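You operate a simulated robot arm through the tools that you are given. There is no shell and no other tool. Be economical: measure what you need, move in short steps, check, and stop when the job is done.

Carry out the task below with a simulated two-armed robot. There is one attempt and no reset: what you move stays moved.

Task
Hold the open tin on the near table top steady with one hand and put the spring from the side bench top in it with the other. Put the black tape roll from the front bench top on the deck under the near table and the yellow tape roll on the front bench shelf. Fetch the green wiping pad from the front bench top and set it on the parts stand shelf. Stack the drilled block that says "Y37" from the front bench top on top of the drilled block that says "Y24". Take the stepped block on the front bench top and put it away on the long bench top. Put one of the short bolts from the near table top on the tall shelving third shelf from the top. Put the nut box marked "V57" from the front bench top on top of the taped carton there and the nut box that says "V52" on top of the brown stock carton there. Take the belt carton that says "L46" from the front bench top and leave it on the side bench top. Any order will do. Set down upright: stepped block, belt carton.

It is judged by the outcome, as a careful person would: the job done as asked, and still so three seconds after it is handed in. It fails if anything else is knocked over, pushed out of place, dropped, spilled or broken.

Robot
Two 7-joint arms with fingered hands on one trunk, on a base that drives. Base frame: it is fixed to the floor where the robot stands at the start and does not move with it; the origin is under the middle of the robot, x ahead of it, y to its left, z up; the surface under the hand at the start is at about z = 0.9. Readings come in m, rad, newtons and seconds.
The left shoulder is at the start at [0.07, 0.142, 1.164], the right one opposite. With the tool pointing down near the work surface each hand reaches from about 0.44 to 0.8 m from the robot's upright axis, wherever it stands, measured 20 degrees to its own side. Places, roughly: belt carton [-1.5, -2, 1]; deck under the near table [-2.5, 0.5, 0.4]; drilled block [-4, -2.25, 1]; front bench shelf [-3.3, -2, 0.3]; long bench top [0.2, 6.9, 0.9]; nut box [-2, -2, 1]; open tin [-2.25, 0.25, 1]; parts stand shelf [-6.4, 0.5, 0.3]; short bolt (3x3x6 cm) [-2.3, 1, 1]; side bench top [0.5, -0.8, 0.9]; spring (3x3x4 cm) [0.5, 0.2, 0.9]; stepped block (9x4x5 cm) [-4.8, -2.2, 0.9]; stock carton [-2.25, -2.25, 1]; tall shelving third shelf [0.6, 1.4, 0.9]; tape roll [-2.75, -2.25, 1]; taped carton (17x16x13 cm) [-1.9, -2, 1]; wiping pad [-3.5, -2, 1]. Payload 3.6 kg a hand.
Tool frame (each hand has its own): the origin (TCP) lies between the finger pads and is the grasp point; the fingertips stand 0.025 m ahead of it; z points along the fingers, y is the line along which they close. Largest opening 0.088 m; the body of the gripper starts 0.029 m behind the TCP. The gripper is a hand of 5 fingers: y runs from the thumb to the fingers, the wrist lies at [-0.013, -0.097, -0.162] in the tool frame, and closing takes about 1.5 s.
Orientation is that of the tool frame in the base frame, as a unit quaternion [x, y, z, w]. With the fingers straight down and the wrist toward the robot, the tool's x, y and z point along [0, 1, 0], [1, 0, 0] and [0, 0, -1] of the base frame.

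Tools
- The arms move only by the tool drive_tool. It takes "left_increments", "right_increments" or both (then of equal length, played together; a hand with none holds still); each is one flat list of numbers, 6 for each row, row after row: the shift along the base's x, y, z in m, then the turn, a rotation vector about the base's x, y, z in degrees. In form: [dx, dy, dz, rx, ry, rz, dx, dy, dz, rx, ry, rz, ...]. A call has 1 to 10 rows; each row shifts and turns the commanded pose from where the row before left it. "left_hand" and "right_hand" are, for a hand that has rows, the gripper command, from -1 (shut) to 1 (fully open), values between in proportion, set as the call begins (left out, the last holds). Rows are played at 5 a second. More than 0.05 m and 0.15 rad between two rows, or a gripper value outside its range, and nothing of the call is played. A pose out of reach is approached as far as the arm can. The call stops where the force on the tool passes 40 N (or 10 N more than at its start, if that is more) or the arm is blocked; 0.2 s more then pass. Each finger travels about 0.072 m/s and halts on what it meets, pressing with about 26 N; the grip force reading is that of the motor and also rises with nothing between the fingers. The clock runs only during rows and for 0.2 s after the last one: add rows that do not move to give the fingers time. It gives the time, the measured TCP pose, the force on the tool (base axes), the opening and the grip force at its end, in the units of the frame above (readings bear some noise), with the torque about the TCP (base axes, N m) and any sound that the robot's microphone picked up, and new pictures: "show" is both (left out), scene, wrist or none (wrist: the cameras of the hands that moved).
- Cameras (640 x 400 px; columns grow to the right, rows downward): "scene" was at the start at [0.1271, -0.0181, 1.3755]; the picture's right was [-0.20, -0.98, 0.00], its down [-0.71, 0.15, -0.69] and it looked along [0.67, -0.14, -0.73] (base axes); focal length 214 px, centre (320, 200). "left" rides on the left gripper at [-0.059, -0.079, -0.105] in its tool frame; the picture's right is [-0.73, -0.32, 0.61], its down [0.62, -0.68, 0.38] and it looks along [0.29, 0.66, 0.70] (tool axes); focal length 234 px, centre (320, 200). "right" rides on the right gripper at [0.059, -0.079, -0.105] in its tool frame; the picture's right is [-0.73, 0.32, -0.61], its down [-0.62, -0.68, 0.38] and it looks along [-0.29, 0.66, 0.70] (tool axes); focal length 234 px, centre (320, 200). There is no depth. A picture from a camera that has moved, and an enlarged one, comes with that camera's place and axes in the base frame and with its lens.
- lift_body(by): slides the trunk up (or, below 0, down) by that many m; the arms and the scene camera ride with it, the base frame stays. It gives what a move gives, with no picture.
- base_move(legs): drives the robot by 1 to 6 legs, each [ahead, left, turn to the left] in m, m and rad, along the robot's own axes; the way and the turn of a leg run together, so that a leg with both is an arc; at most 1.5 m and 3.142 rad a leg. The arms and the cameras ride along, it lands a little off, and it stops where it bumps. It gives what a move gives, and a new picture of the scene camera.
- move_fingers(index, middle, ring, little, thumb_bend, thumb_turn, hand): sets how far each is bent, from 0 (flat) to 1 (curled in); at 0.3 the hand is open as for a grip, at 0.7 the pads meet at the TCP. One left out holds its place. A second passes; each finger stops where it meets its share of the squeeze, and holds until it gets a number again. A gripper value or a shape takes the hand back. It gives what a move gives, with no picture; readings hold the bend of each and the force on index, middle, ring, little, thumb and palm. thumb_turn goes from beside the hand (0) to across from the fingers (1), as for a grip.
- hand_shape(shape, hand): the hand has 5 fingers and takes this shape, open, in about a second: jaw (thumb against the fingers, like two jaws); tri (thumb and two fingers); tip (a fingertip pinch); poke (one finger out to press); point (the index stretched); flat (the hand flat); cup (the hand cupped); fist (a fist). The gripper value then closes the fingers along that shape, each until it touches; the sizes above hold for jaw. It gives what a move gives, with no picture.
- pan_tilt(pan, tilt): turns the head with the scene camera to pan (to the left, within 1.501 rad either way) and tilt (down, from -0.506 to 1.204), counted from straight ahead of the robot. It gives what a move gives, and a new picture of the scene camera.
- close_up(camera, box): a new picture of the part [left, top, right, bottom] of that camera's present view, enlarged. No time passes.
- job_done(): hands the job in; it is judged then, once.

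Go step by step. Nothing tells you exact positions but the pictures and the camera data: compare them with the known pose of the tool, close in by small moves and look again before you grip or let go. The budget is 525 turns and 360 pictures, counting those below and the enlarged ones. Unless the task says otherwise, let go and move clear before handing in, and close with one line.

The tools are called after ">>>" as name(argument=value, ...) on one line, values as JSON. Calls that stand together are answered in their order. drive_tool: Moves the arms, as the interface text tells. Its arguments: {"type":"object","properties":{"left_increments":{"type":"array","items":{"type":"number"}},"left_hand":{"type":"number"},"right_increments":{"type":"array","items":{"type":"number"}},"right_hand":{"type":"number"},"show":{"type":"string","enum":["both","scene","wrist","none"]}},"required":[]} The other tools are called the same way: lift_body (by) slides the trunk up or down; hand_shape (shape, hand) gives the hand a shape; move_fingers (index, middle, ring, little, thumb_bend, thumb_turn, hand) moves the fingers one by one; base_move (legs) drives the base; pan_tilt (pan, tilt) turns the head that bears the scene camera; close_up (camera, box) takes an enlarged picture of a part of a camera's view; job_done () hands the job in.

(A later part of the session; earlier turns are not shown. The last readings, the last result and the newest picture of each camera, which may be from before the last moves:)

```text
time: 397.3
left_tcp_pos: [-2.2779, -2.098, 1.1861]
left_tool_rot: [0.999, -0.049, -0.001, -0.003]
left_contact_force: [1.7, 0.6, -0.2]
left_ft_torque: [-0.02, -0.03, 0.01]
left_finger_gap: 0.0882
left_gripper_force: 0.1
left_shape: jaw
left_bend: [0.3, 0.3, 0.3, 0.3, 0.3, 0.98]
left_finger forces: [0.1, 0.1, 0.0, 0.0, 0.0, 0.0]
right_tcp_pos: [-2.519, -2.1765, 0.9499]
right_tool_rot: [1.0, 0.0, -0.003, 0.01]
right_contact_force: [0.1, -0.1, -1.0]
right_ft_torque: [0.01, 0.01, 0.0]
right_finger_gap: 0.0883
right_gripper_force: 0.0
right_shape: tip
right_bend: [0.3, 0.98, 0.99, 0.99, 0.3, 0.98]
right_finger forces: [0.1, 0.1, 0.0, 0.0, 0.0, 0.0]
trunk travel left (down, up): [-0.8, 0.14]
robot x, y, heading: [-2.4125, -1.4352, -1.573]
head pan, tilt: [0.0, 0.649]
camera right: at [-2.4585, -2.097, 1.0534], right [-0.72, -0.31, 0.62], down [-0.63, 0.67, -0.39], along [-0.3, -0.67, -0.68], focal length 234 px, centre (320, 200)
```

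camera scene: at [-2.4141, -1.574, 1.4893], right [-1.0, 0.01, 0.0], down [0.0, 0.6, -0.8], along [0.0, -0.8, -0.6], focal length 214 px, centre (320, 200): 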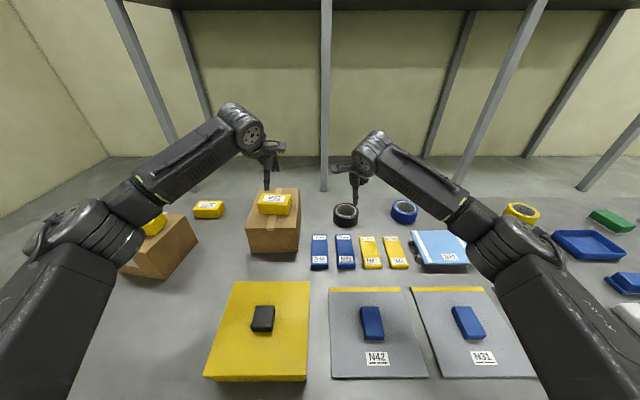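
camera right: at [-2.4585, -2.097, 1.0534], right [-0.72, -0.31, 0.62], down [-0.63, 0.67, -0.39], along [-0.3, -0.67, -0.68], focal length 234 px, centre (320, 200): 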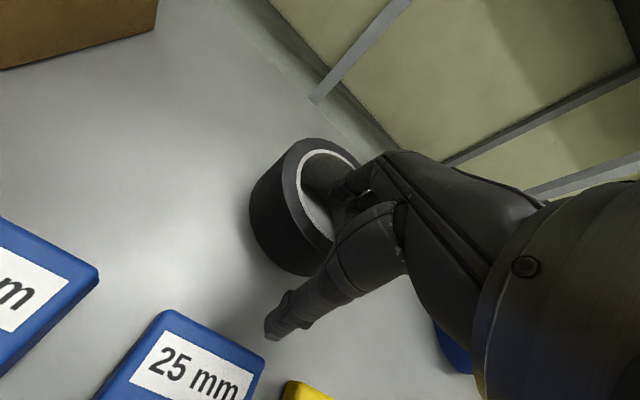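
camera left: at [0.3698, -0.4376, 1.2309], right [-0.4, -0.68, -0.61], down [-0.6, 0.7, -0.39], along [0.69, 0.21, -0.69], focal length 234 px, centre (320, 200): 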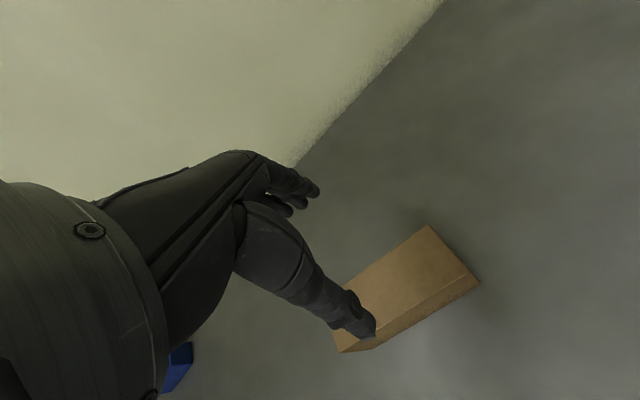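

The index is inside the hole and the thumb outside. I'll close and lift gently.

>>> drive_tool(right_increments=[0, 0, 0, 0, 0, 0, 0, 0, 0, 0, 0, 0, 0, 0, 0, 0, 0, 0, 0, 0, 0, 0, 0, 0, 0, 0, 0, 0, 0, 0, 0, 0, 0, 0, 0, 0], right_hand=-1, show="none")

>>> drive_tool(right_increments=[0, 0, 0.02, 0, 0, 0, 0, 0, 0.03, 0, 0, 0, 0, 0, 0.03, 0, 0, 0], show="both")

```text
time: 398.7
left_tcp_pos: [-2.278, -2.0985, 1.1843]
left_tool_rot: [0.999, -0.048, -0.001, -0.003]
left_contact_force: [-0.1, 0.2, 0.1]
left_ft_torque: [0.0, -0.03, 0.02]
left_finger_gap: 0.0883
left_gripper_force: 0.0
left_shape: jaw
left_bend: [0.3, 0.3, 0.3, 0.3, 0.3, 0.98]
left_finger forces: [0.0, 0.0, 0.0, 0.1, 0.1, 0.0]
right_tcp_pos: [-2.5194, -2.1774, 0.9514]
right_tool_rot: [1.0, -0.001, -0.004, 0.011]
right_contact_force: [-0.9, -0.7, -0.1]
right_ft_torque: [-0.07, -0.01, -0.03]
right_finger_gap: 0.0065
right_gripper_force: 25.8
right_shape: tip
right_bend: [0.7, 1.0, 1.0, 1.0, 0.74, 1.0]
right_finger forces: [24.1, 0.0, 0.0, 0.0, 23.6, 0.0]
trunk travel left (down, up): [-0.8, 0.14]
robot x, y, heading: [-2.4141, -1.4327, -1.576]
head pan, tilt: [0.0, 0.649]
```

```text
time: 399.5
left_tcp_pos: [-2.2778, -2.0978, 1.1849]
left_tool_rot: [0.999, -0.048, -0.001, -0.003]
left_contact_force: [0.7, 0.9, 0.5]
left_ft_torque: [0.01, -0.05, 0.02]
left_finger_gap: 0.0881
left_gripper_force: 0.2
left_shape: jaw
left_bend: [0.3, 0.3, 0.3, 0.3, 0.3, 0.98]
left_finger forces: [0.1, 0.1, 0.0, 0.0, 0.1, 0.0]
right_tcp_pos: [-2.5176, -2.1767, 1.0329]
right_tool_rot: [1.0, -0.001, -0.004, 0.011]
right_contact_force: [0.4, -0.7, 0.1]
right_ft_torque: [-0.03, 0.0, 0.01]
right_finger_gap: 0.0046
right_gripper_force: 26.0
right_shape: tip
right_bend: [0.72, 1.0, 1.0, 1.0, 0.84, 1.0]
right_finger forces: [0.1, 0.1, 0.0, 0.0, 0.0, 0.0]
trunk travel left (down, up): [-0.8, 0.14]
robot x, y, heading: [-2.4086, -1.4354, -1.573]
head pan, tilt: [0.0, 0.649]
camera scene: at [-2.4137, -1.574, 1.4892], right [-1.0, 0.01, 0.0], down [0.0, 0.6, -0.8], along [0.0, -0.8, -0.6], focal length 214 px, centre (320, 200)
camera right: at [-2.4576, -2.0963, 1.1356], right [-0.72, -0.31, 0.62], down [-0.63, 0.67, -0.39], along [-0.3, -0.67, -0.68], focal length 234 px, centre (320, 200)
```

scene: 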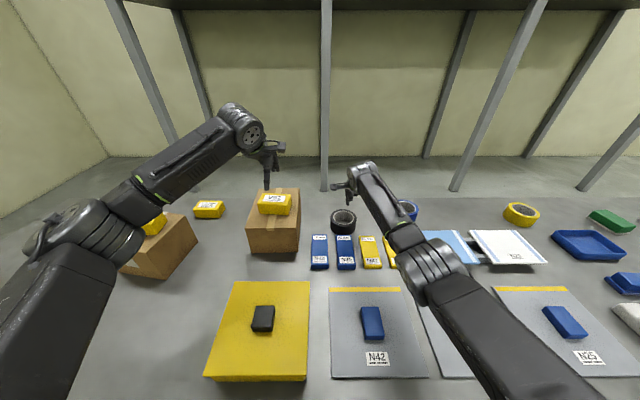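
right: 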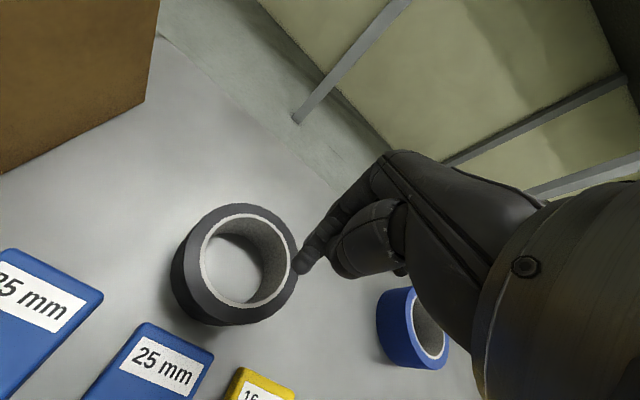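

The pinch was too shallow and slipped off. I'll regrip deeper with index and middle inside the hole; first I'll look where the ring is now.

>>> move_fingers(hand="right", index=0.3, middle=0.3, ring=1, little=1, thumb_bend=0.3)

>>> close_up(camera="right", box=[140, 150, 400, 340])

```text
time: 400.5
left_tcp_pos: [-2.2777, -2.0983, 1.1846]
left_tool_rot: [0.999, -0.048, -0.001, -0.002]
left_contact_force: [-0.1, -0.7, -0.1]
left_ft_torque: [0.02, -0.01, 0.0]
left_finger_gap: 0.0881
left_gripper_force: 0.0
left_shape: jaw
left_bend: [0.3, 0.3, 0.3, 0.3, 0.3, 0.98]
left_finger forces: [0.1, 0.0, 0.0, 0.1, 0.0, 0.0]
right_tcp_pos: [-2.5174, -2.1768, 1.0335]
right_tool_rot: [1.0, -0.001, -0.004, 0.01]
right_contact_force: [-0.4, -1.1, -0.4]
right_ft_torque: [0.01, 0.04, 0.02]
right_finger_gap: 0.0839
right_gripper_force: 0.1
right_shape: fingers
right_bend: [0.3, 0.3, 1.0, 1.0, 0.3, 1.0]
right_finger forces: [0.1, 0.0, 0.0, 0.1, 0.0, 0.0]
trunk travel left (down, up): [-0.8, 0.14]
robot x, y, heading: [-2.412, -1.4341, -1.574]
head pan, tilt: [0.0, 0.649]
```

```text
2.11 times, centred on (270, 245) of right
camera zoom: at [-2.4577, -2.0966, 1.1353], right [-0.72, -0.31, 0.62], down [-0.63, 0.67, -0.39], along [-0.3, -0.67, -0.68], focal length 493 px, centre (425, 105)
```

zoom: 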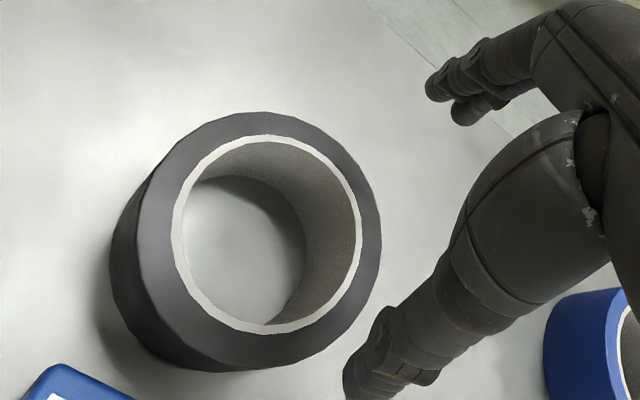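

The ring slid close to the blue blocks, so there is no room for the thumb on the near side. I'll instead put the thumb inside the hole and all fingers outside the far wall, moving the base a bit closer.

>>> hand_shape(hand="right", shape="jaw")

>>> base_move(legs=[[0.04, 0, 0]])

>>> drive_tool(right_increments=[0.007, 0, 0, 0, 0, 0, 0.006, 0, 0, 0, 0, 0], show="wrist")

```text
time: 401.4
left_tcp_pos: [-2.2779, -2.098, 1.1847]
left_tool_rot: [0.999, -0.048, -0.001, -0.002]
left_contact_force: [0.3, 0.7, 0.4]
left_ft_torque: [-0.01, 0.02, -0.01]
left_finger_gap: 0.0882
left_gripper_force: 0.0
left_shape: jaw
left_bend: [0.3, 0.3, 0.3, 0.3, 0.3, 0.98]
left_finger forces: [0.1, 0.0, 0.1, 0.0, 0.0, 0.0]
right_tcp_pos: [-2.518, -2.1773, 1.0334]
right_tool_rot: [1.0, -0.002, -0.003, 0.01]
right_contact_force: [0.1, -0.6, 0.2]
right_ft_torque: [0.02, -0.02, -0.02]
right_finger_gap: 0.0875
right_gripper_force: 0.0
right_shape: jaw
right_bend: [0.3, 0.3, 0.3, 0.3, 0.3, 0.98]
right_finger forces: [0.1, 0.0, 0.0, 0.0, 0.0, 0.0]
trunk travel left (down, up): [-0.8, 0.14]
robot x, y, heading: [-2.4113, -1.4351, -1.578]
head pan, tilt: [0.0, 0.649]
```

```text
time: 402.2
left_tcp_pos: [-2.2738, -2.0976, 1.1864]
left_tool_rot: [0.999, -0.041, -0.001, -0.002]
left_contact_force: [0.7, -0.1, -0.3]
left_ft_torque: [-0.01, 0.0, 0.01]
left_finger_gap: 0.0879
left_gripper_force: 0.0
left_shape: jaw
left_bend: [0.3, 0.3, 0.3, 0.3, 0.3, 0.98]
left_finger forces: [0.0, 0.0, 0.1, 0.0, 0.1, 0.0]
right_tcp_pos: [-2.5124, -2.1801, 1.0329]
right_tool_rot: [1.0, 0.006, -0.004, 0.01]
right_contact_force: [-0.5, 0.1, 0.2]
right_ft_torque: [-0.02, 0.0, 0.0]
right_finger_gap: 0.0878
right_gripper_force: 0.1
right_shape: jaw
right_bend: [0.3, 0.3, 0.3, 0.3, 0.3, 0.98]
right_finger forces: [0.0, 0.0, 0.0, 0.0, 0.0, 0.0]
trunk travel left (down, up): [-0.8, 0.14]
robot x, y, heading: [-2.4155, -1.4346, -1.567]
head pan, tilt: [0.0, 0.649]
stopped in leg 1: the robot was blocked; the commanded pose is now the measured one
camera scene: at [-2.416, -1.576, 1.4893], right [-1.0, -0.01, 0.0], down [0.0, 0.6, -0.8], along [0.01, -0.8, -0.6], focal length 214 px, centre (320, 200)
```

scene: 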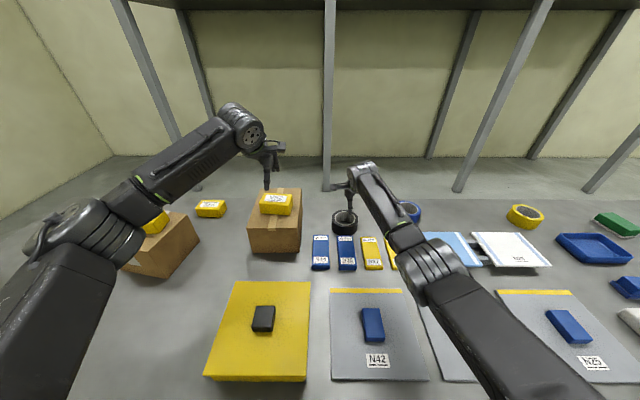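

```text
time: 402.8
left_tcp_pos: [-2.2734, -2.0983, 1.1864]
left_tool_rot: [0.999, -0.042, -0.001, -0.003]
left_contact_force: [-0.3, 0.2, 1.0]
left_ft_torque: [-0.02, 0.0, -0.01]
left_finger_gap: 0.0878
left_gripper_force: 0.0
left_shape: jaw
left_bend: [0.3, 0.3, 0.3, 0.3, 0.3, 0.98]
left_finger forces: [0.0, 0.0, 0.0, 0.0, 0.0, 0.0]
right_tcp_pos: [-2.5006, -2.1805, 1.0337]
right_tool_rot: [1.0, 0.005, -0.004, 0.011]
right_contact_force: [0.8, -0.7, -0.2]
right_ft_torque: [-0.03, -0.04, -0.02]
right_finger_gap: 0.0878
right_gripper_force: 0.1
right_shape: jaw
right_bend: [0.3, 0.3, 0.3, 0.3, 0.3, 0.98]
right_finger forces: [0.1, 0.0, 0.0, 0.0, 0.0, 0.0]
trunk travel left (down, up): [-0.8, 0.14]
robot x, y, heading: [-2.4189, -1.439, -1.561]
head pan, tilt: [0.0, 0.649]
camera right: at [-2.4401, -2.0994, 1.1359], right [-0.72, -0.32, 0.62], down [-0.63, 0.67, -0.39], along [-0.29, -0.67, -0.68], focal length 234 px, centre (320, 200)
```

right: 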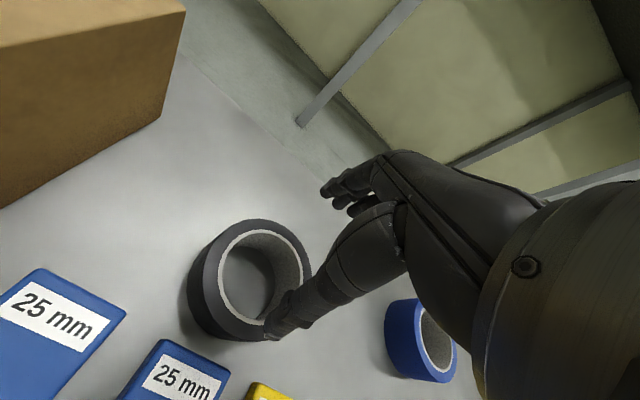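

The base can't go closer, so I'll lower the trunk and pitch the right hand forward to reach the far wall. First I'll retract the left hand clear of the stacked boxes.

>>> drive_tool(left_increments=[0, 0.04, 0, 0, 0, 0, 0, 0.04, 0, 0, 0, 0, 0, 0.04, 0, 0, 0, 0, 0, 0.04, 0, 0, 0, 0], right_increments=[0, 0, 0.04, 0, 0, 0, 0, 0, 0.04, 0, 0, 0, 0, 0, 0.04, 0, 0, 0, 0, 0, 0.03, 0, 0, 0], show="none")

>>> lift_body(by=-0.15)

>>> drive_tool(right_increments=[0, 0, 0, -6, 0, 0, 0, -0.01, 0, -6, 0, 0, 0, -0.015, 0, -6, 0, 0, 0, -0.01, 0.0, 0, 0, 0], show="wrist")

```text
time: 403.8
left_tcp_pos: [-2.2724, -1.9344, 1.1857]
left_tool_rot: [0.999, -0.041, -0.001, -0.002]
left_contact_force: [-0.4, 0.4, -0.1]
left_ft_torque: [0.0, -0.01, 0.0]
left_finger_gap: 0.0882
left_gripper_force: 0.0
left_shape: jaw
left_bend: [0.3, 0.3, 0.3, 0.3, 0.3, 0.98]
left_finger forces: [0.0, 0.0, 0.0, 0.0, 0.1, 0.1]
right_tcp_pos: [-2.4998, -2.1782, 1.1869]
right_tool_rot: [1.0, 0.006, -0.003, 0.011]
right_contact_force: [-1.1, 0.1, 0.9]
right_ft_torque: [-0.01, 0.02, 0.0]
right_finger_gap: 0.0874
right_gripper_force: 0.1
right_shape: jaw
right_bend: [0.3, 0.3, 0.3, 0.3, 0.3, 0.98]
right_finger forces: [0.0, 0.0, 0.0, 0.0, 0.0, 0.1]
trunk travel left (down, up): [-0.8, 0.14]
robot x, y, heading: [-2.4164, -1.4426, -1.564]
head pan, tilt: [0.0, 0.649]
```

```text
time: 405.5
left_tcp_pos: [-2.2737, -1.9368, 1.0364]
left_tool_rot: [0.999, -0.041, -0.001, -0.002]
left_contact_force: [-0.3, 0.0, 0.3]
left_ft_torque: [0.0, 0.0, -0.03]
left_finger_gap: 0.0878
left_gripper_force: 0.0
left_shape: jaw
left_bend: [0.3, 0.3, 0.3, 0.3, 0.3, 0.98]
left_finger forces: [0.1, 0.1, 0.1, 0.0, 0.0, 0.0]
right_tcp_pos: [-2.5004, -2.1797, 1.0334]
right_tool_rot: [1.0, 0.007, -0.003, 0.01]
right_contact_force: [0.4, 0.4, 0.2]
right_ft_torque: [0.0, -0.01, 0.03]
right_finger_gap: 0.0878
right_gripper_force: 0.1
right_shape: jaw
right_bend: [0.3, 0.3, 0.3, 0.3, 0.3, 0.98]
right_finger forces: [0.0, 0.1, 0.0, 0.0, 0.1, 0.0]
trunk travel left (down, up): [-0.65, 0.29]
robot x, y, heading: [-2.4165, -1.4391, -1.561]
head pan, tilt: [0.0, 0.649]
```

```text
time: 406.5
left_tcp_pos: [-2.273, -1.9379, 1.0352]
left_tool_rot: [0.999, -0.041, -0.001, -0.001]
left_contact_force: [0.1, -0.1, -0.3]
left_ft_torque: [0.0, 0.02, 0.0]
left_finger_gap: 0.088
left_gripper_force: 0.1
left_shape: jaw
left_bend: [0.3, 0.3, 0.3, 0.3, 0.3, 0.98]
left_finger forces: [0.0, 0.0, 0.0, 0.1, 0.0, 0.0]
right_tcp_pos: [-2.5019, -2.2155, 1.0322]
right_tool_rot: [0.986, 0.005, -0.004, 0.167]
right_contact_force: [0.1, -0.2, 0.4]
right_ft_torque: [0.03, -0.01, -0.01]
right_finger_gap: 0.0876
right_gripper_force: 0.1
right_shape: jaw
right_bend: [0.3, 0.3, 0.3, 0.3, 0.3, 0.98]
right_finger forces: [0.1, 0.0, 0.1, 0.0, 0.0, 0.1]
trunk travel left (down, up): [-0.65, 0.29]
robot x, y, heading: [-2.4135, -1.4397, -1.566]
head pan, tilt: [0.0, 0.649]
camera right: at [-2.4412, -2.1073, 1.1048], right [-0.72, -0.11, 0.69], down [-0.63, 0.51, -0.58], along [-0.29, -0.85, -0.44], focal length 234 px, centre (320, 200)
```

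right: 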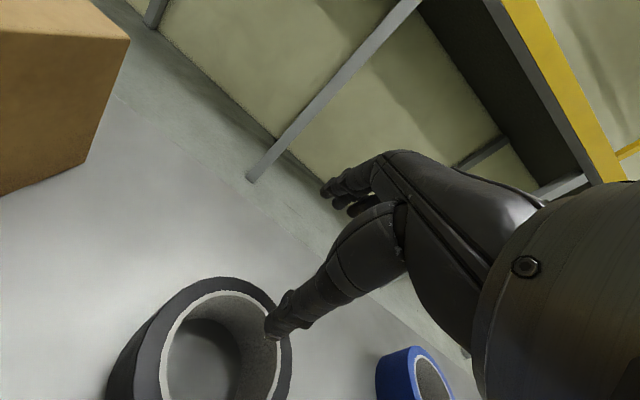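

It reaches now. I'll lower so the thumb goes into the hole and the fingers behind the far wall.

>>> drive_tool(right_increments=[0, 0, -0.03, 0, 0, 0, 0, 0, -0.03, 0, 0, 0, 0, 0, -0.02, 0, 0, 0, 0, 0, -0.008, 0, 0, 0], show="wrist")

>>> close_up(camera="scene", box=[290, 170, 420, 270])

```text
time: 407.5
left_tcp_pos: [-2.2737, -1.9372, 1.0361]
left_tool_rot: [0.999, -0.042, -0.001, -0.002]
left_contact_force: [-0.6, 0.8, 0.7]
left_ft_torque: [-0.01, 0.0, -0.02]
left_finger_gap: 0.088
left_gripper_force: 0.1
left_shape: jaw
left_bend: [0.3, 0.3, 0.3, 0.3, 0.3, 0.98]
left_finger forces: [0.0, 0.0, 0.1, 0.0, 0.0, 0.0]
right_tcp_pos: [-2.5009, -2.2155, 0.9461]
right_tool_rot: [0.986, 0.005, -0.005, 0.166]
right_contact_force: [0.4, 0.2, 0.1]
right_ft_torque: [-0.01, -0.01, 0.01]
right_finger_gap: 0.0877
right_gripper_force: 0.1
right_shape: jaw
right_bend: [0.3, 0.3, 0.3, 0.3, 0.3, 0.98]
right_finger forces: [0.1, 0.0, 0.0, 0.0, 0.1, 0.0]
trunk travel left (down, up): [-0.65, 0.29]
robot x, y, heading: [-2.4166, -1.4386, -1.56]
head pan, tilt: [0.0, 0.649]
camera right: at [-2.4409, -2.1065, 1.0183], right [-0.72, -0.11, 0.69], down [-0.63, 0.51, -0.58], along [-0.29, -0.85, -0.44], focal length 234 px, centre (320, 200)
```

right: 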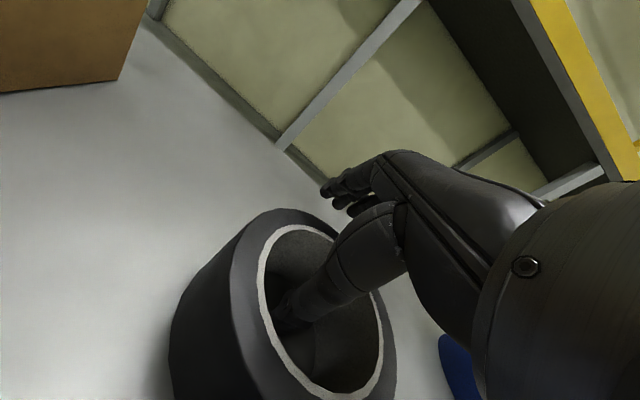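

```text
4.00 times, centred on (355, 220) of scene
camera zoom: at [-2.4163, -1.5763, 1.3392], right [-1.0, -0.01, 0.0], down [0.0, 0.6, -0.8], along [0.01, -0.8, -0.6], focal length 858 px, centre (180, 120)
```

zoom: 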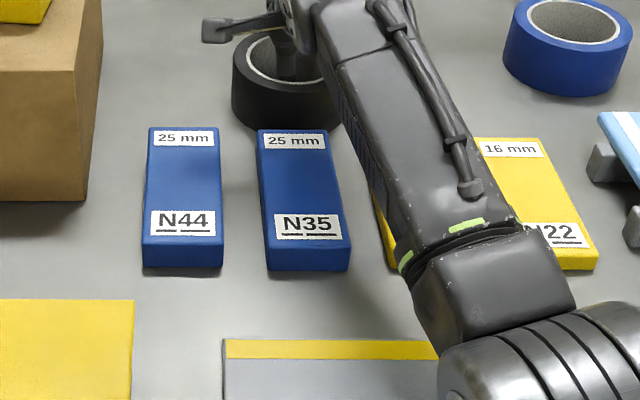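

The thumb is inside the hole. I'll close the hand.

>>> drive_tool(right_increments=[0, 0, -0.003, 0, 0, 0, 0, 0, 0, 0, 0, 0, 0, 0, 0, 0, 0, 0, 0, 0, 0, 0, 0, 0, 0, 0, 0, 0, 0, 0, 0, 0, 0, 0, 0, 0, 0, 0, 0, 0, 0, 0], right_hand=-1, show="wrist")

```text
time: 409.1
left_tcp_pos: [-2.2744, -1.937, 1.0353]
left_tool_rot: [0.999, -0.042, -0.001, -0.003]
left_contact_force: [0.1, 1.0, 0.0]
left_ft_torque: [-0.02, -0.02, -0.03]
left_finger_gap: 0.0881
left_gripper_force: 0.0
left_shape: jaw
left_bend: [0.3, 0.3, 0.3, 0.3, 0.3, 0.98]
left_finger forces: [0.0, 0.1, 0.1, 0.1, 0.0, 0.1]
right_tcp_pos: [-2.5006, -2.2152, 0.9434]
right_tool_rot: [0.986, 0.006, -0.003, 0.167]
right_contact_force: [-0.5, 1.0, 0.5]
right_ft_torque: [0.11, 0.04, 0.02]
right_finger_gap: 0.0061
right_gripper_force: 25.8
right_shape: jaw
right_bend: [0.7, 0.7, 0.7, 0.7, 0.75, 1.0]
right_finger forces: [13.5, 6.4, 2.8, 0.0, 23.0, 0.1]
trunk travel left (down, up): [-0.65, 0.29]
robot x, y, heading: [-2.4195, -1.4354, -1.563]
head pan, tilt: [0.0, 0.649]
camera right: at [-2.4409, -2.1064, 1.0151], right [-0.72, -0.11, 0.69], down [-0.63, 0.51, -0.58], along [-0.29, -0.85, -0.44], focal length 234 px, centre (320, 200)
```

right: 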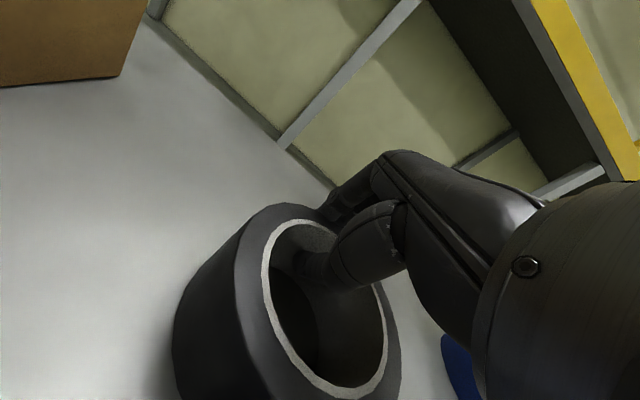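

The wall is gripped by three fingers and the thumb. I'll lift slowly.

>>> drive_tool(right_increments=[0, 0, 0.01, 0, 0, 0, 0, 0, 0.015, 0, 0, 0, 0, 0, 0.02, 0, 0, 0, 0, 0, 0.025, 0, 0, 0, 0, 0, 0.03, 0, 0, 0], show="both")

```text
time: 410.3
left_tcp_pos: [-2.2733, -1.9374, 1.0353]
left_tool_rot: [0.999, -0.043, 0.0, -0.003]
left_contact_force: [0.1, 1.3, -0.3]
left_ft_torque: [-0.01, -0.01, -0.01]
left_finger_gap: 0.0879
left_gripper_force: 0.1
left_shape: jaw
left_bend: [0.3, 0.3, 0.3, 0.3, 0.3, 0.98]
left_finger forces: [0.1, 0.0, 0.0, 0.1, 0.0, 0.0]
right_tcp_pos: [-2.5003, -2.2145, 1.0431]
right_tool_rot: [0.986, 0.005, -0.005, 0.166]
right_contact_force: [-0.4, -0.3, -1.2]
right_ft_torque: [-0.06, 0.03, -0.01]
right_finger_gap: 0.0061
right_gripper_force: 25.8
right_shape: jaw
right_bend: [0.7, 0.7, 0.7, 0.7, 0.75, 1.0]
right_finger forces: [14.4, 5.1, 1.9, 0.0, 21.7, 0.0]
trunk travel left (down, up): [-0.65, 0.29]
robot x, y, heading: [-2.4163, -1.437, -1.566]
head pan, tilt: [0.0, 0.649]
camera scene: at [-2.4161, -1.5761, 1.3392], right [-1.0, -0.01, 0.0], down [0.0, 0.6, -0.8], along [0.01, -0.8, -0.6], focal length 214 px, centre (320, 200)
camera right: at [-2.4405, -2.1066, 1.116], right [-0.72, -0.11, 0.69], down [-0.63, 0.51, -0.58], along [-0.29, -0.85, -0.44], focal length 234 px, centre (320, 200)
```

scene: 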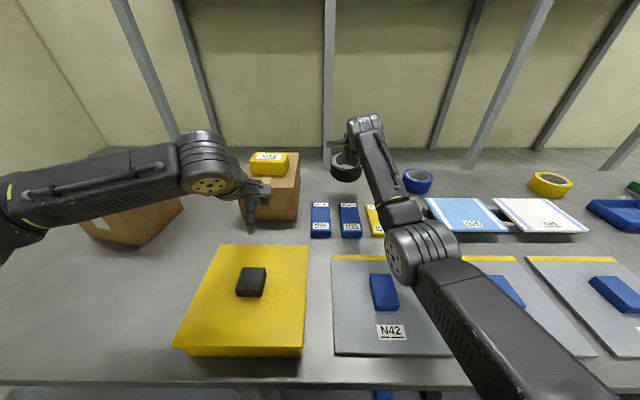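
right: 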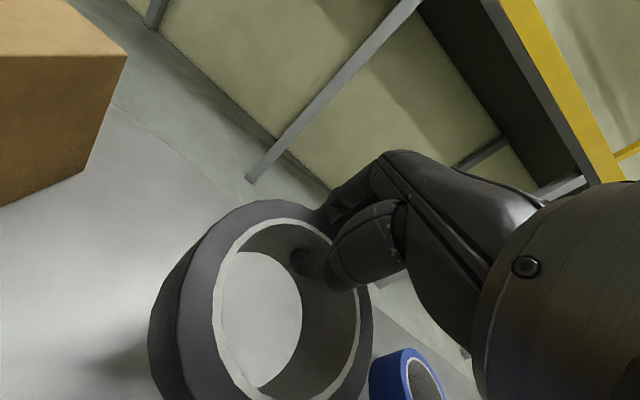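

The tape is held. I'll back out, go round to the near table's open front, and look at the deck from a lower height.

>>> drive_tool(right_increments=[0, 0.02, 0.03, 0, 0, 0, 0, 0.02, 0.03, 0, 0, 0], show="none")

>>> base_move(legs=[[-0.5, 0, 0], [0, 1.15, 0], [0, 0, -1.57], [0, -1.5, 0]])

>>> lift_body(by=-0.3)

>>> pan_tilt(pan=0, tilt=0.5)

```text
time: 410.9
left_tcp_pos: [-2.272, -1.9369, 1.0358]
left_tool_rot: [0.999, -0.043, 0.0, -0.002]
left_contact_force: [0.3, -0.2, 0.0]
left_ft_torque: [0.0, -0.03, 0.02]
left_finger_gap: 0.088
left_gripper_force: 0.1
left_shape: jaw
left_bend: [0.3, 0.3, 0.3, 0.3, 0.3, 0.98]
left_finger forces: [0.1, 0.1, 0.0, 0.1, 0.1, 0.0]
right_tcp_pos: [-2.4994, -2.1732, 1.1039]
right_tool_rot: [0.986, 0.005, -0.005, 0.167]
right_contact_force: [-0.9, -0.5, -1.4]
right_ft_torque: [-0.05, 0.05, 0.03]
right_finger_gap: 0.0061
right_gripper_force: 25.7
right_shape: jaw
right_bend: [0.7, 0.7, 0.7, 0.7, 0.75, 1.0]
right_finger forces: [14.7, 4.9, 1.9, 0.1, 22.0, 0.1]
trunk travel left (down, up): [-0.65, 0.29]
robot x, y, heading: [-2.4138, -1.4399, -1.563]
head pan, tilt: [0.0, 0.649]
```

```text
time: 430.1
left_tcp_pos: [-1.7677, 0.388, 1.0369]
left_tool_rot: [-0.685, 0.728, -0.001, 0.001]
left_contact_force: [1.2, 0.6, 1.1]
left_ft_torque: [-0.02, 0.03, -0.02]
left_finger_gap: 0.0882
left_gripper_force: 0.1
left_shape: jaw
left_bend: [0.3, 0.3, 0.3, 0.3, 0.3, 0.98]
left_finger forces: [0.1, 0.0, 0.0, 0.0, 0.1, 0.0]
right_tcp_pos: [-2.0076, 0.6108, 1.1058]
right_tool_rot: [0.708, -0.686, -0.119, 0.116]
right_contact_force: [-0.4, 0.3, -1.4]
right_ft_torque: [0.01, 0.06, 0.05]
right_finger_gap: 0.0056
right_gripper_force: 25.8
right_shape: jaw
right_bend: [0.7, 0.7, 0.7, 0.7, 0.75, 1.0]
right_finger forces: [14.7, 4.8, 1.8, 0.1, 21.6, 0.0]
trunk travel left (down, up): [-0.65, 0.29]
robot x, y, heading: [-1.2752, 0.543, -3.112]
head pan, tilt: [0.0, 0.649]
camera scene: at [-1.3973, 0.5368, 1.3421], right [-0.03, 1.0, 0.0], down [0.6, 0.02, -0.8], along [-0.8, -0.02, -0.6], focal length 214 px, centre (320, 200)
```

scene: 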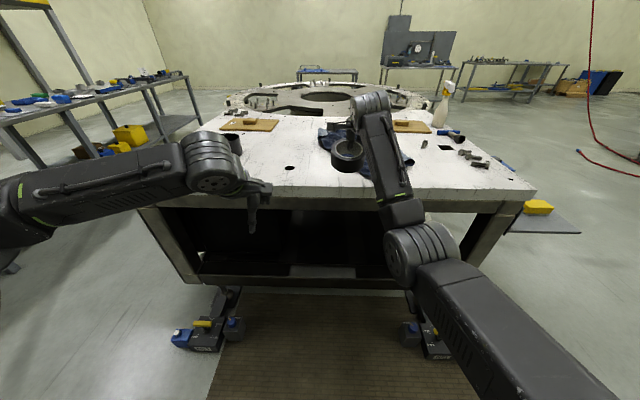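

```text
time: 431.6
left_tcp_pos: [-1.7811, 0.3876, 0.9053]
left_tool_rot: [-0.686, 0.728, -0.004, 0.007]
left_contact_force: [-1.1, 0.8, -0.6]
left_ft_torque: [0.0, -0.02, -0.06]
left_finger_gap: 0.0881
left_gripper_force: 0.0
left_shape: jaw
left_bend: [0.3, 0.3, 0.3, 0.3, 0.3, 0.98]
left_finger forces: [0.1, 0.0, 0.0, 0.0, 0.0, 0.1]
right_tcp_pos: [-2.0191, 0.611, 0.9859]
right_tool_rot: [0.707, -0.685, -0.126, 0.125]
right_contact_force: [8.8, 0.1, 33.6]
right_ft_torque: [-0.17, -0.48, 0.04]
right_finger_gap: 0.0093
right_gripper_force: 25.7
right_shape: jaw
right_bend: [0.66, 0.7, 0.7, 0.7, 0.81, 0.99]
right_finger forces: [21.8, 6.4, 3.4, 0.0, 39.3, 0.0]
trunk travel left (down, up): [-0.525, 0.415]
robot x, y, heading: [-1.2727, 0.5412, -3.116]
head pan, tilt: [0.0, 0.649]
stopped: the force on the tool passed its limit at 46 N (the readings are from after the stop); the commanded pose is now the measured one
```

```text
time: 432.3
left_tcp_pos: [-1.7789, 0.3881, 0.9042]
left_tool_rot: [-0.686, 0.727, -0.005, 0.005]
left_contact_force: [0.5, 0.8, -0.3]
left_ft_torque: [0.0, 0.0, -0.01]
left_finger_gap: 0.0882
left_gripper_force: 0.0
left_shape: jaw
left_bend: [0.3, 0.3, 0.3, 0.3, 0.3, 0.98]
left_finger forces: [0.0, 0.1, 0.0, 0.0, 0.0, 0.1]
right_tcp_pos: [-2.019, 0.6111, 0.9848]
right_tool_rot: [0.706, -0.686, -0.125, 0.123]
right_contact_force: [0.8, -0.2, 45.5]
right_ft_torque: [-0.27, -0.4, 0.06]
right_finger_gap: 0.0098
right_gripper_force: 25.0
right_shape: jaw
right_bend: [0.65, 0.7, 0.7, 0.7, 0.82, 0.99]
right_finger forces: [27.3, 7.7, 3.9, 0.0, 38.2, 0.0]
trunk travel left (down, up): [-0.525, 0.415]
robot x, y, heading: [-1.2725, 0.5404, -3.115]
head pan, tilt: [0.0, 0.499]
camera scene: at [-1.3937, 0.5358, 1.2313], right [-0.03, 1.0, 0.0], down [0.46, 0.01, -0.89], along [-0.89, -0.02, -0.46], focal length 214 px, centre (320, 200)
```

scene: 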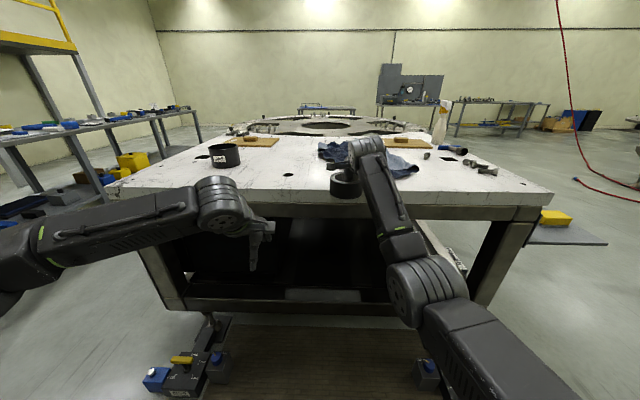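

The tape came down onto the table edge because I lowered too close in. I'll raise again, back off, then lower.

>>> lift_body(by=0.1)

>>> base_move(legs=[[-0.4, 0, 0]])

>>> close_up(camera="right", box=[120, 140, 420, 380])

```text
time: 433.6
left_tcp_pos: [-1.786, 0.388, 1.0014]
left_tool_rot: [-0.685, 0.728, -0.007, 0.008]
left_contact_force: [0.0, -0.1, 1.3]
left_ft_torque: [0.02, 0.01, 0.0]
left_finger_gap: 0.088
left_gripper_force: 0.0
left_shape: jaw
left_bend: [0.3, 0.3, 0.3, 0.3, 0.3, 0.98]
left_finger forces: [0.1, 0.1, 0.0, 0.0, 0.0, 0.1]
right_tcp_pos: [-2.0249, 0.6112, 1.0741]
right_tool_rot: [0.707, -0.687, -0.121, 0.118]
right_contact_force: [0.8, -1.0, -1.7]
right_ft_torque: [0.04, 0.06, -0.01]
right_finger_gap: 0.0066
right_gripper_force: 25.6
right_shape: jaw
right_bend: [0.69, 0.7, 0.7, 0.7, 0.79, 0.98]
right_finger forces: [16.7, 4.8, 1.2, 0.0, 22.8, 0.1]
trunk travel left (down, up): [-0.625, 0.315]
robot x, y, heading: [-1.2735, 0.543, -3.113]
head pan, tilt: [0.0, 0.499]
```

```text
time: 436.1
left_tcp_pos: [-1.3878, 0.4009, 0.9996]
left_tool_rot: [-0.684, 0.729, -0.009, 0.008]
left_contact_force: [-0.2, 0.5, 0.1]
left_ft_torque: [0.02, 0.02, 0.01]
left_finger_gap: 0.0881
left_gripper_force: 0.0
left_shape: jaw
left_bend: [0.3, 0.3, 0.3, 0.3, 0.3, 0.98]
left_finger forces: [0.0, 0.1, 0.0, 0.1, 0.0, 0.1]
right_tcp_pos: [-1.6276, 0.6245, 1.0724]
right_tool_rot: [0.707, -0.687, -0.12, 0.117]
right_contact_force: [-0.4, 0.0, -2.1]
right_ft_torque: [0.03, 0.02, -0.03]
right_finger_gap: 0.0067
right_gripper_force: 26.0
right_shape: jaw
right_bend: [0.69, 0.7, 0.7, 0.7, 0.79, 0.98]
right_finger forces: [16.8, 4.8, 1.2, 0.1, 22.7, 0.0]
trunk travel left (down, up): [-0.625, 0.315]
robot x, y, heading: [-0.8717, 0.5528, -3.117]
head pan, tilt: [0.0, 0.499]
camera scene: at [-1.0159, 0.5475, 1.3271], right [-0.03, 1.0, 0.0], down [0.48, 0.01, -0.88], along [-0.88, -0.02, -0.48], focal length 214 px, centre (320, 200)
```

scene: 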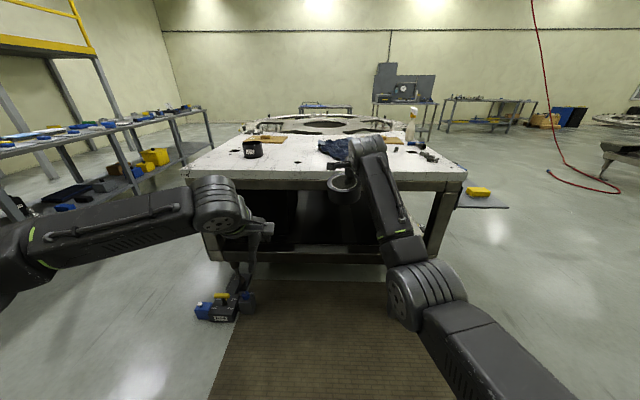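

```text
1.67 times, centred on (270, 260) of right
camera zoom: at [-1.5166, 0.5671, 1.1445], right [-0.12, 0.72, 0.69], down [0.5, 0.64, -0.58], along [-0.86, 0.27, -0.44], focal length 390 px, centre (403, 100)
```

zoom: 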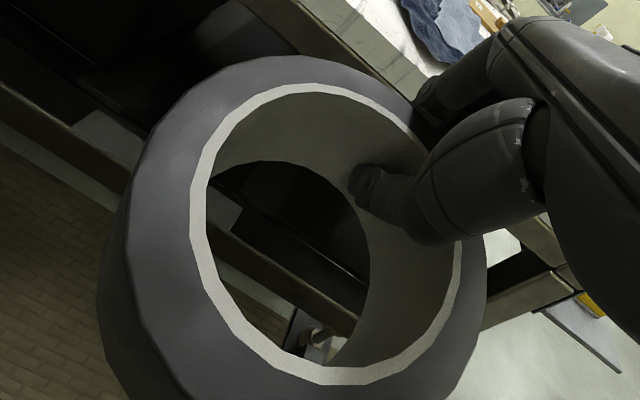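

The tape is still held. I'll lower the trunk here and look at the deck.

>>> lift_body(by=-0.4)

>>> pan_tilt(pan=-0.05, tilt=0.3)

>>> close_up(camera="scene", box=[180, 100, 460, 280])

```text
time: 439.9
left_tcp_pos: [-1.3876, 0.4004, 0.5996]
left_tool_rot: [-0.684, 0.73, -0.007, 0.008]
left_contact_force: [0.1, -0.9, 0.0]
left_ft_torque: [-0.01, 0.02, -0.06]
left_finger_gap: 0.088
left_gripper_force: 0.1
left_shape: jaw
left_bend: [0.3, 0.3, 0.3, 0.3, 0.3, 0.98]
left_finger forces: [0.1, 0.1, 0.0, 0.1, 0.0, 0.0]
right_tcp_pos: [-1.6276, 0.6247, 0.6718]
right_tool_rot: [0.707, -0.687, -0.119, 0.117]
right_contact_force: [-0.1, 1.3, -1.4]
right_ft_torque: [0.04, 0.04, -0.04]
right_finger_gap: 0.0064
right_gripper_force: 26.0
right_shape: jaw
right_bend: [0.69, 0.7, 0.7, 0.7, 0.79, 0.98]
right_finger forces: [16.9, 4.9, 1.1, 0.0, 22.8, 0.0]
trunk travel left (down, up): [-0.225, 0.715]
robot x, y, heading: [-0.8713, 0.5486, -3.116]
head pan, tilt: [0.0, 0.499]
```

```text
time: 440.7
left_tcp_pos: [-1.388, 0.3997, 0.6002]
left_tool_rot: [-0.683, 0.73, -0.008, 0.008]
left_contact_force: [-0.4, -1.2, 0.5]
left_ft_torque: [0.01, 0.0, 0.0]
left_finger_gap: 0.0878
left_gripper_force: 0.0
left_shape: jaw
left_bend: [0.3, 0.3, 0.3, 0.3, 0.3, 0.98]
left_finger forces: [0.1, 0.1, 0.0, 0.1, 0.1, 0.0]
right_tcp_pos: [-1.6288, 0.6239, 0.673]
right_tool_rot: [0.707, -0.687, -0.12, 0.117]
right_contact_force: [-0.7, -0.5, -1.6]
right_ft_torque: [0.02, 0.07, 0.01]
right_finger_gap: 0.0068
right_gripper_force: 26.0
right_shape: jaw
right_bend: [0.69, 0.7, 0.7, 0.7, 0.79, 0.98]
right_finger forces: [16.8, 4.9, 1.3, 0.0, 22.8, 0.0]
trunk travel left (down, up): [-0.225, 0.715]
robot x, y, heading: [-0.8699, 0.5558, -3.112]
head pan, tilt: [-0.051, 0.3]
camera scene: at [-1.0179, 0.5522, 0.9455], right [0.02, 1.0, 0.0], down [0.3, -0.01, -0.95], along [-0.95, 0.02, -0.3], focal length 214 px, centre (320, 200)
```

scene: 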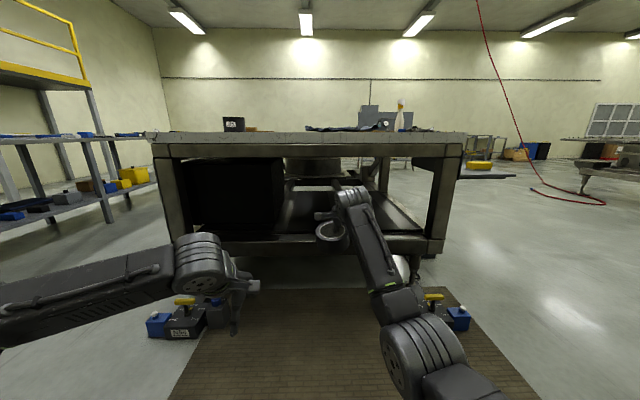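

```text
2.22 times, centred on (320, 190) of scene
camera zoom: at [-1.0179, 0.5522, 0.9455], right [0.02, 1.0, 0.0], down [0.3, -0.01, -0.95], along [-0.95, 0.02, -0.3], focal length 477 px, centre (320, 222)
```

zoom: 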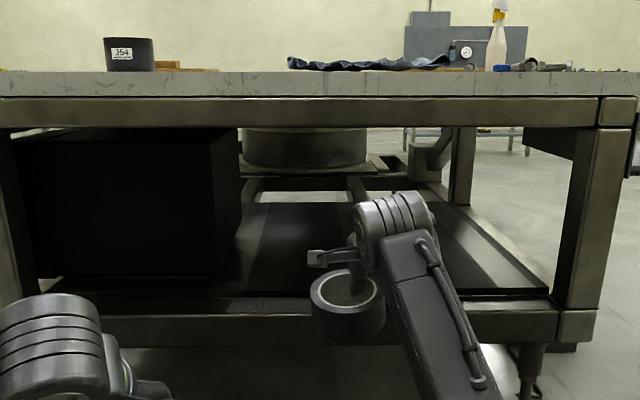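

The deck is at z ≈ 0.44 with free space between the dark cabinet (y < 0.39) and the right leg (y ≈ 1.13). I'll shift right, lower the tape to entry height and drive in.

>>> drive_tool(right_increments=[0, 0, -0.04, 0, 0, 0, 0, 0, -0.04, 0, 0, 0, 0, 0, -0.04, 0, 0, 0], show="none")

>>> base_move(legs=[[0, 0, -0.03], [0, -0.2, 0], [0.4, 0, 0]])

```text
time: 441.5
left_tcp_pos: [-1.3881, 0.4004, 0.6002]
left_tool_rot: [-0.684, 0.729, -0.008, 0.009]
left_contact_force: [0.0, 0.3, -0.4]
left_ft_torque: [-0.03, 0.02, -0.01]
left_finger_gap: 0.0881
left_gripper_force: 0.0
left_shape: jaw
left_bend: [0.3, 0.3, 0.3, 0.3, 0.3, 0.98]
left_finger forces: [0.0, 0.1, 0.0, 0.0, 0.0, 0.0]
right_tcp_pos: [-1.6274, 0.6249, 0.5511]
right_tool_rot: [0.706, -0.688, -0.12, 0.117]
right_contact_force: [-0.1, 0.8, -2.1]
right_ft_torque: [0.06, 0.09, 0.02]
right_finger_gap: 0.0066
right_gripper_force: 26.0
right_shape: jaw
right_bend: [0.69, 0.7, 0.7, 0.7, 0.79, 0.98]
right_finger forces: [16.7, 5.0, 1.1, 0.1, 22.9, 0.0]
trunk travel left (down, up): [-0.225, 0.715]
robot x, y, heading: [-0.8728, 0.556, -3.112]
head pan, tilt: [-0.051, 0.3]
```

```text
time: 445.5
left_tcp_pos: [-1.7895, 0.6179, 0.6008]
left_tool_rot: [-0.673, 0.74, -0.008, 0.009]
left_contact_force: [-0.5, 0.5, -0.4]
left_ft_torque: [0.0, -0.01, -0.01]
left_finger_gap: 0.0879
left_gripper_force: 0.0
left_shape: jaw
left_bend: [0.3, 0.3, 0.3, 0.3, 0.3, 0.98]
left_finger forces: [0.0, 0.0, 0.1, 0.0, 0.0, 0.1]
right_tcp_pos: [-2.021, 0.8496, 0.5541]
right_tool_rot: [-0.696, 0.698, 0.123, -0.116]
right_contact_force: [0.2, -0.2, -1.6]
right_ft_torque: [0.07, 0.08, 0.01]
right_finger_gap: 0.0064
right_gripper_force: 26.3
right_shape: jaw
right_bend: [0.69, 0.7, 0.7, 0.7, 0.79, 0.98]
right_finger forces: [16.7, 4.9, 1.0, 0.0, 22.8, 0.0]
trunk travel left (down, up): [-0.225, 0.715]
robot x, y, heading: [-1.2718, 0.7545, 3.139]
head pan, tilt: [-0.051, 0.3]
camera scene: at [-1.4067, 0.7584, 0.9484], right [0.06, 1.0, 0.0], down [0.29, -0.02, -0.96], along [-0.96, 0.05, -0.29], focal length 214 px, centre (320, 200)
```

scene: 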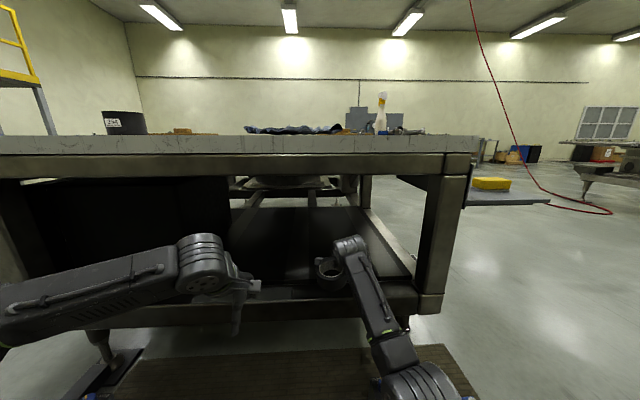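

Clear to proceed. I'll drive in 0.22 m and lower the tape onto the deck.

>>> base_move(legs=[[0.22, 0, 0]])

>>> drive_tool(right_increments=[0, 0, -0.03, 0, 0, 0, 0, 0, -0.015, 0, 0, 0, 0, 0, -0.01, 0, 0, 0], show="both")

```text
time: 447.2
left_tcp_pos: [-2.0137, 0.6181, 0.5953]
left_tool_rot: [-0.673, 0.74, -0.011, 0.013]
left_contact_force: [1.2, -0.9, -0.3]
left_ft_torque: [0.01, -0.01, -0.04]
left_finger_gap: 0.0877
left_gripper_force: 0.2
left_shape: jaw
left_bend: [0.3, 0.3, 0.3, 0.3, 0.3, 0.98]
left_finger forces: [0.0, 0.0, 0.0, 0.1, 0.0, 0.1]
right_tcp_pos: [-2.2457, 0.8491, 0.5453]
right_tool_rot: [-0.696, 0.699, 0.119, -0.112]
right_contact_force: [0.1, 0.6, -1.7]
right_ft_torque: [0.02, 0.06, -0.02]
right_finger_gap: 0.0059
right_gripper_force: 25.8
right_shape: jaw
right_bend: [0.69, 0.7, 0.7, 0.7, 0.78, 0.98]
right_finger forces: [16.9, 4.9, 0.7, 0.0, 22.6, 0.1]
trunk travel left (down, up): [-0.225, 0.715]
robot x, y, heading: [-1.4915, 0.7574, 3.139]
head pan, tilt: [-0.051, 0.3]
camera scene: at [-1.635, 0.7592, 0.9484], right [0.05, 1.0, 0.0], down [0.3, -0.02, -0.95], along [-0.95, 0.05, -0.3], focal length 214 px, centre (320, 200)
```

scene: 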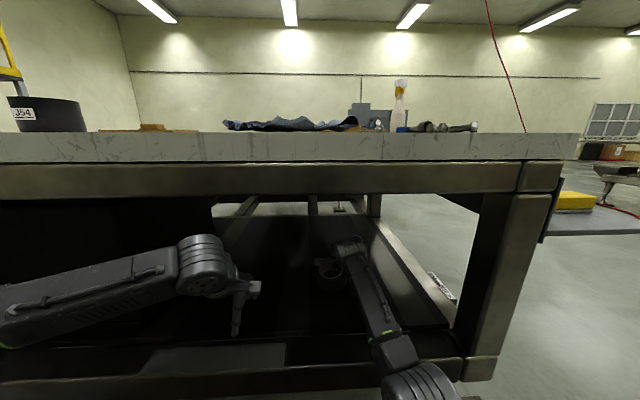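

```text
time: 448.0
left_tcp_pos: [-2.0145, 0.6183, 0.5936]
left_tool_rot: [-0.673, 0.74, -0.011, 0.013]
left_contact_force: [-0.1, 0.0, -0.9]
left_ft_torque: [0.03, -0.05, 0.01]
left_finger_gap: 0.0882
left_gripper_force: 0.0
left_shape: jaw
left_bend: [0.3, 0.3, 0.3, 0.3, 0.3, 0.98]
left_finger forces: [0.0, 0.0, 0.0, 0.0, 0.0, 0.0]
right_tcp_pos: [-2.245, 0.8493, 0.4892]
right_tool_rot: [-0.696, 0.699, 0.118, -0.112]
right_contact_force: [-0.1, -0.1, -0.2]
right_ft_torque: [-0.02, 0.0, 0.0]
right_finger_gap: 0.0059
right_gripper_force: 26.3
right_shape: jaw
right_bend: [0.69, 0.7, 0.7, 0.7, 0.78, 0.98]
right_finger forces: [17.9, 5.1, 0.8, 0.0, 23.4, 0.0]
trunk travel left (down, up): [-0.225, 0.715]
robot x, y, heading: [-1.4904, 0.7564, 3.138]
head pan, tilt: [-0.051, 0.3]
camera scene: at [-1.6345, 0.7592, 0.9486], right [0.05, 1.0, 0.0], down [0.3, -0.02, -0.96], along [-0.95, 0.05, -0.3], focal length 214 px, centre (320, 200)
camera right: at [-2.1358, 0.7882, 0.5628], right [-0.11, 0.72, 0.68], down [0.52, 0.63, -0.58], along [-0.85, 0.3, -0.44], focal length 234 px, centre (320, 200)
```

scene: 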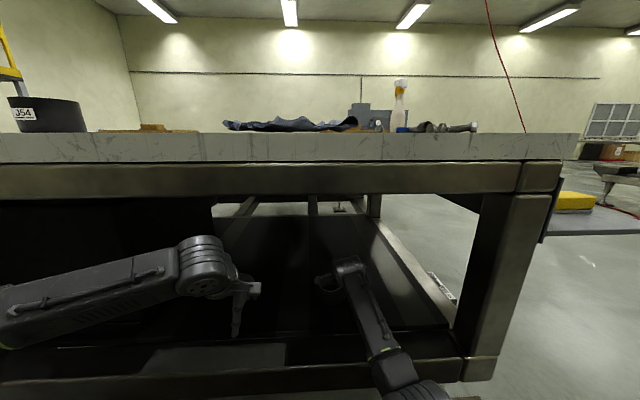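
right: 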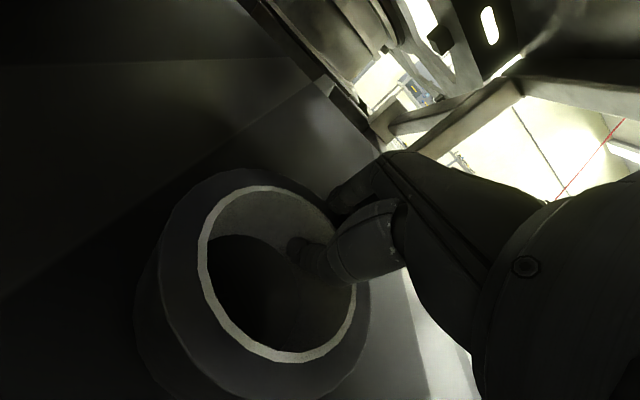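

The weight has begun to transfer. I'll lower a little more and release.

>>> drive_tool(right_increments=[0, 0, -0.006, 0, 0, 0, 0, 0, -0.005, 0, 0, 0], show="none")

```text
time: 448.6
left_tcp_pos: [-2.0135, 0.6183, 0.5937]
left_tool_rot: [-0.673, 0.739, -0.01, 0.012]
left_contact_force: [-0.4, 0.4, -1.2]
left_ft_torque: [0.01, 0.01, 0.0]
left_finger_gap: 0.088
left_gripper_force: 0.0
left_shape: jaw
left_bend: [0.3, 0.3, 0.3, 0.3, 0.3, 0.98]
left_finger forces: [0.1, 0.1, 0.0, 0.0, 0.0, 0.0]
right_tcp_pos: [-2.2455, 0.8495, 0.479]
right_tool_rot: [-0.696, 0.699, 0.119, -0.112]
right_contact_force: [-0.8, 0.1, 4.2]
right_ft_torque: [-0.18, -0.33, -0.03]
right_finger_gap: 0.0065
right_gripper_force: 25.9
right_shape: jaw
right_bend: [0.69, 0.7, 0.7, 0.7, 0.79, 0.97]
right_finger forces: [23.9, 5.0, 0.5, 0.0, 27.6, 0.0]
trunk travel left (down, up): [-0.225, 0.715]
robot x, y, heading: [-1.4911, 0.7598, 3.137]
head pan, tilt: [-0.051, 0.3]
```

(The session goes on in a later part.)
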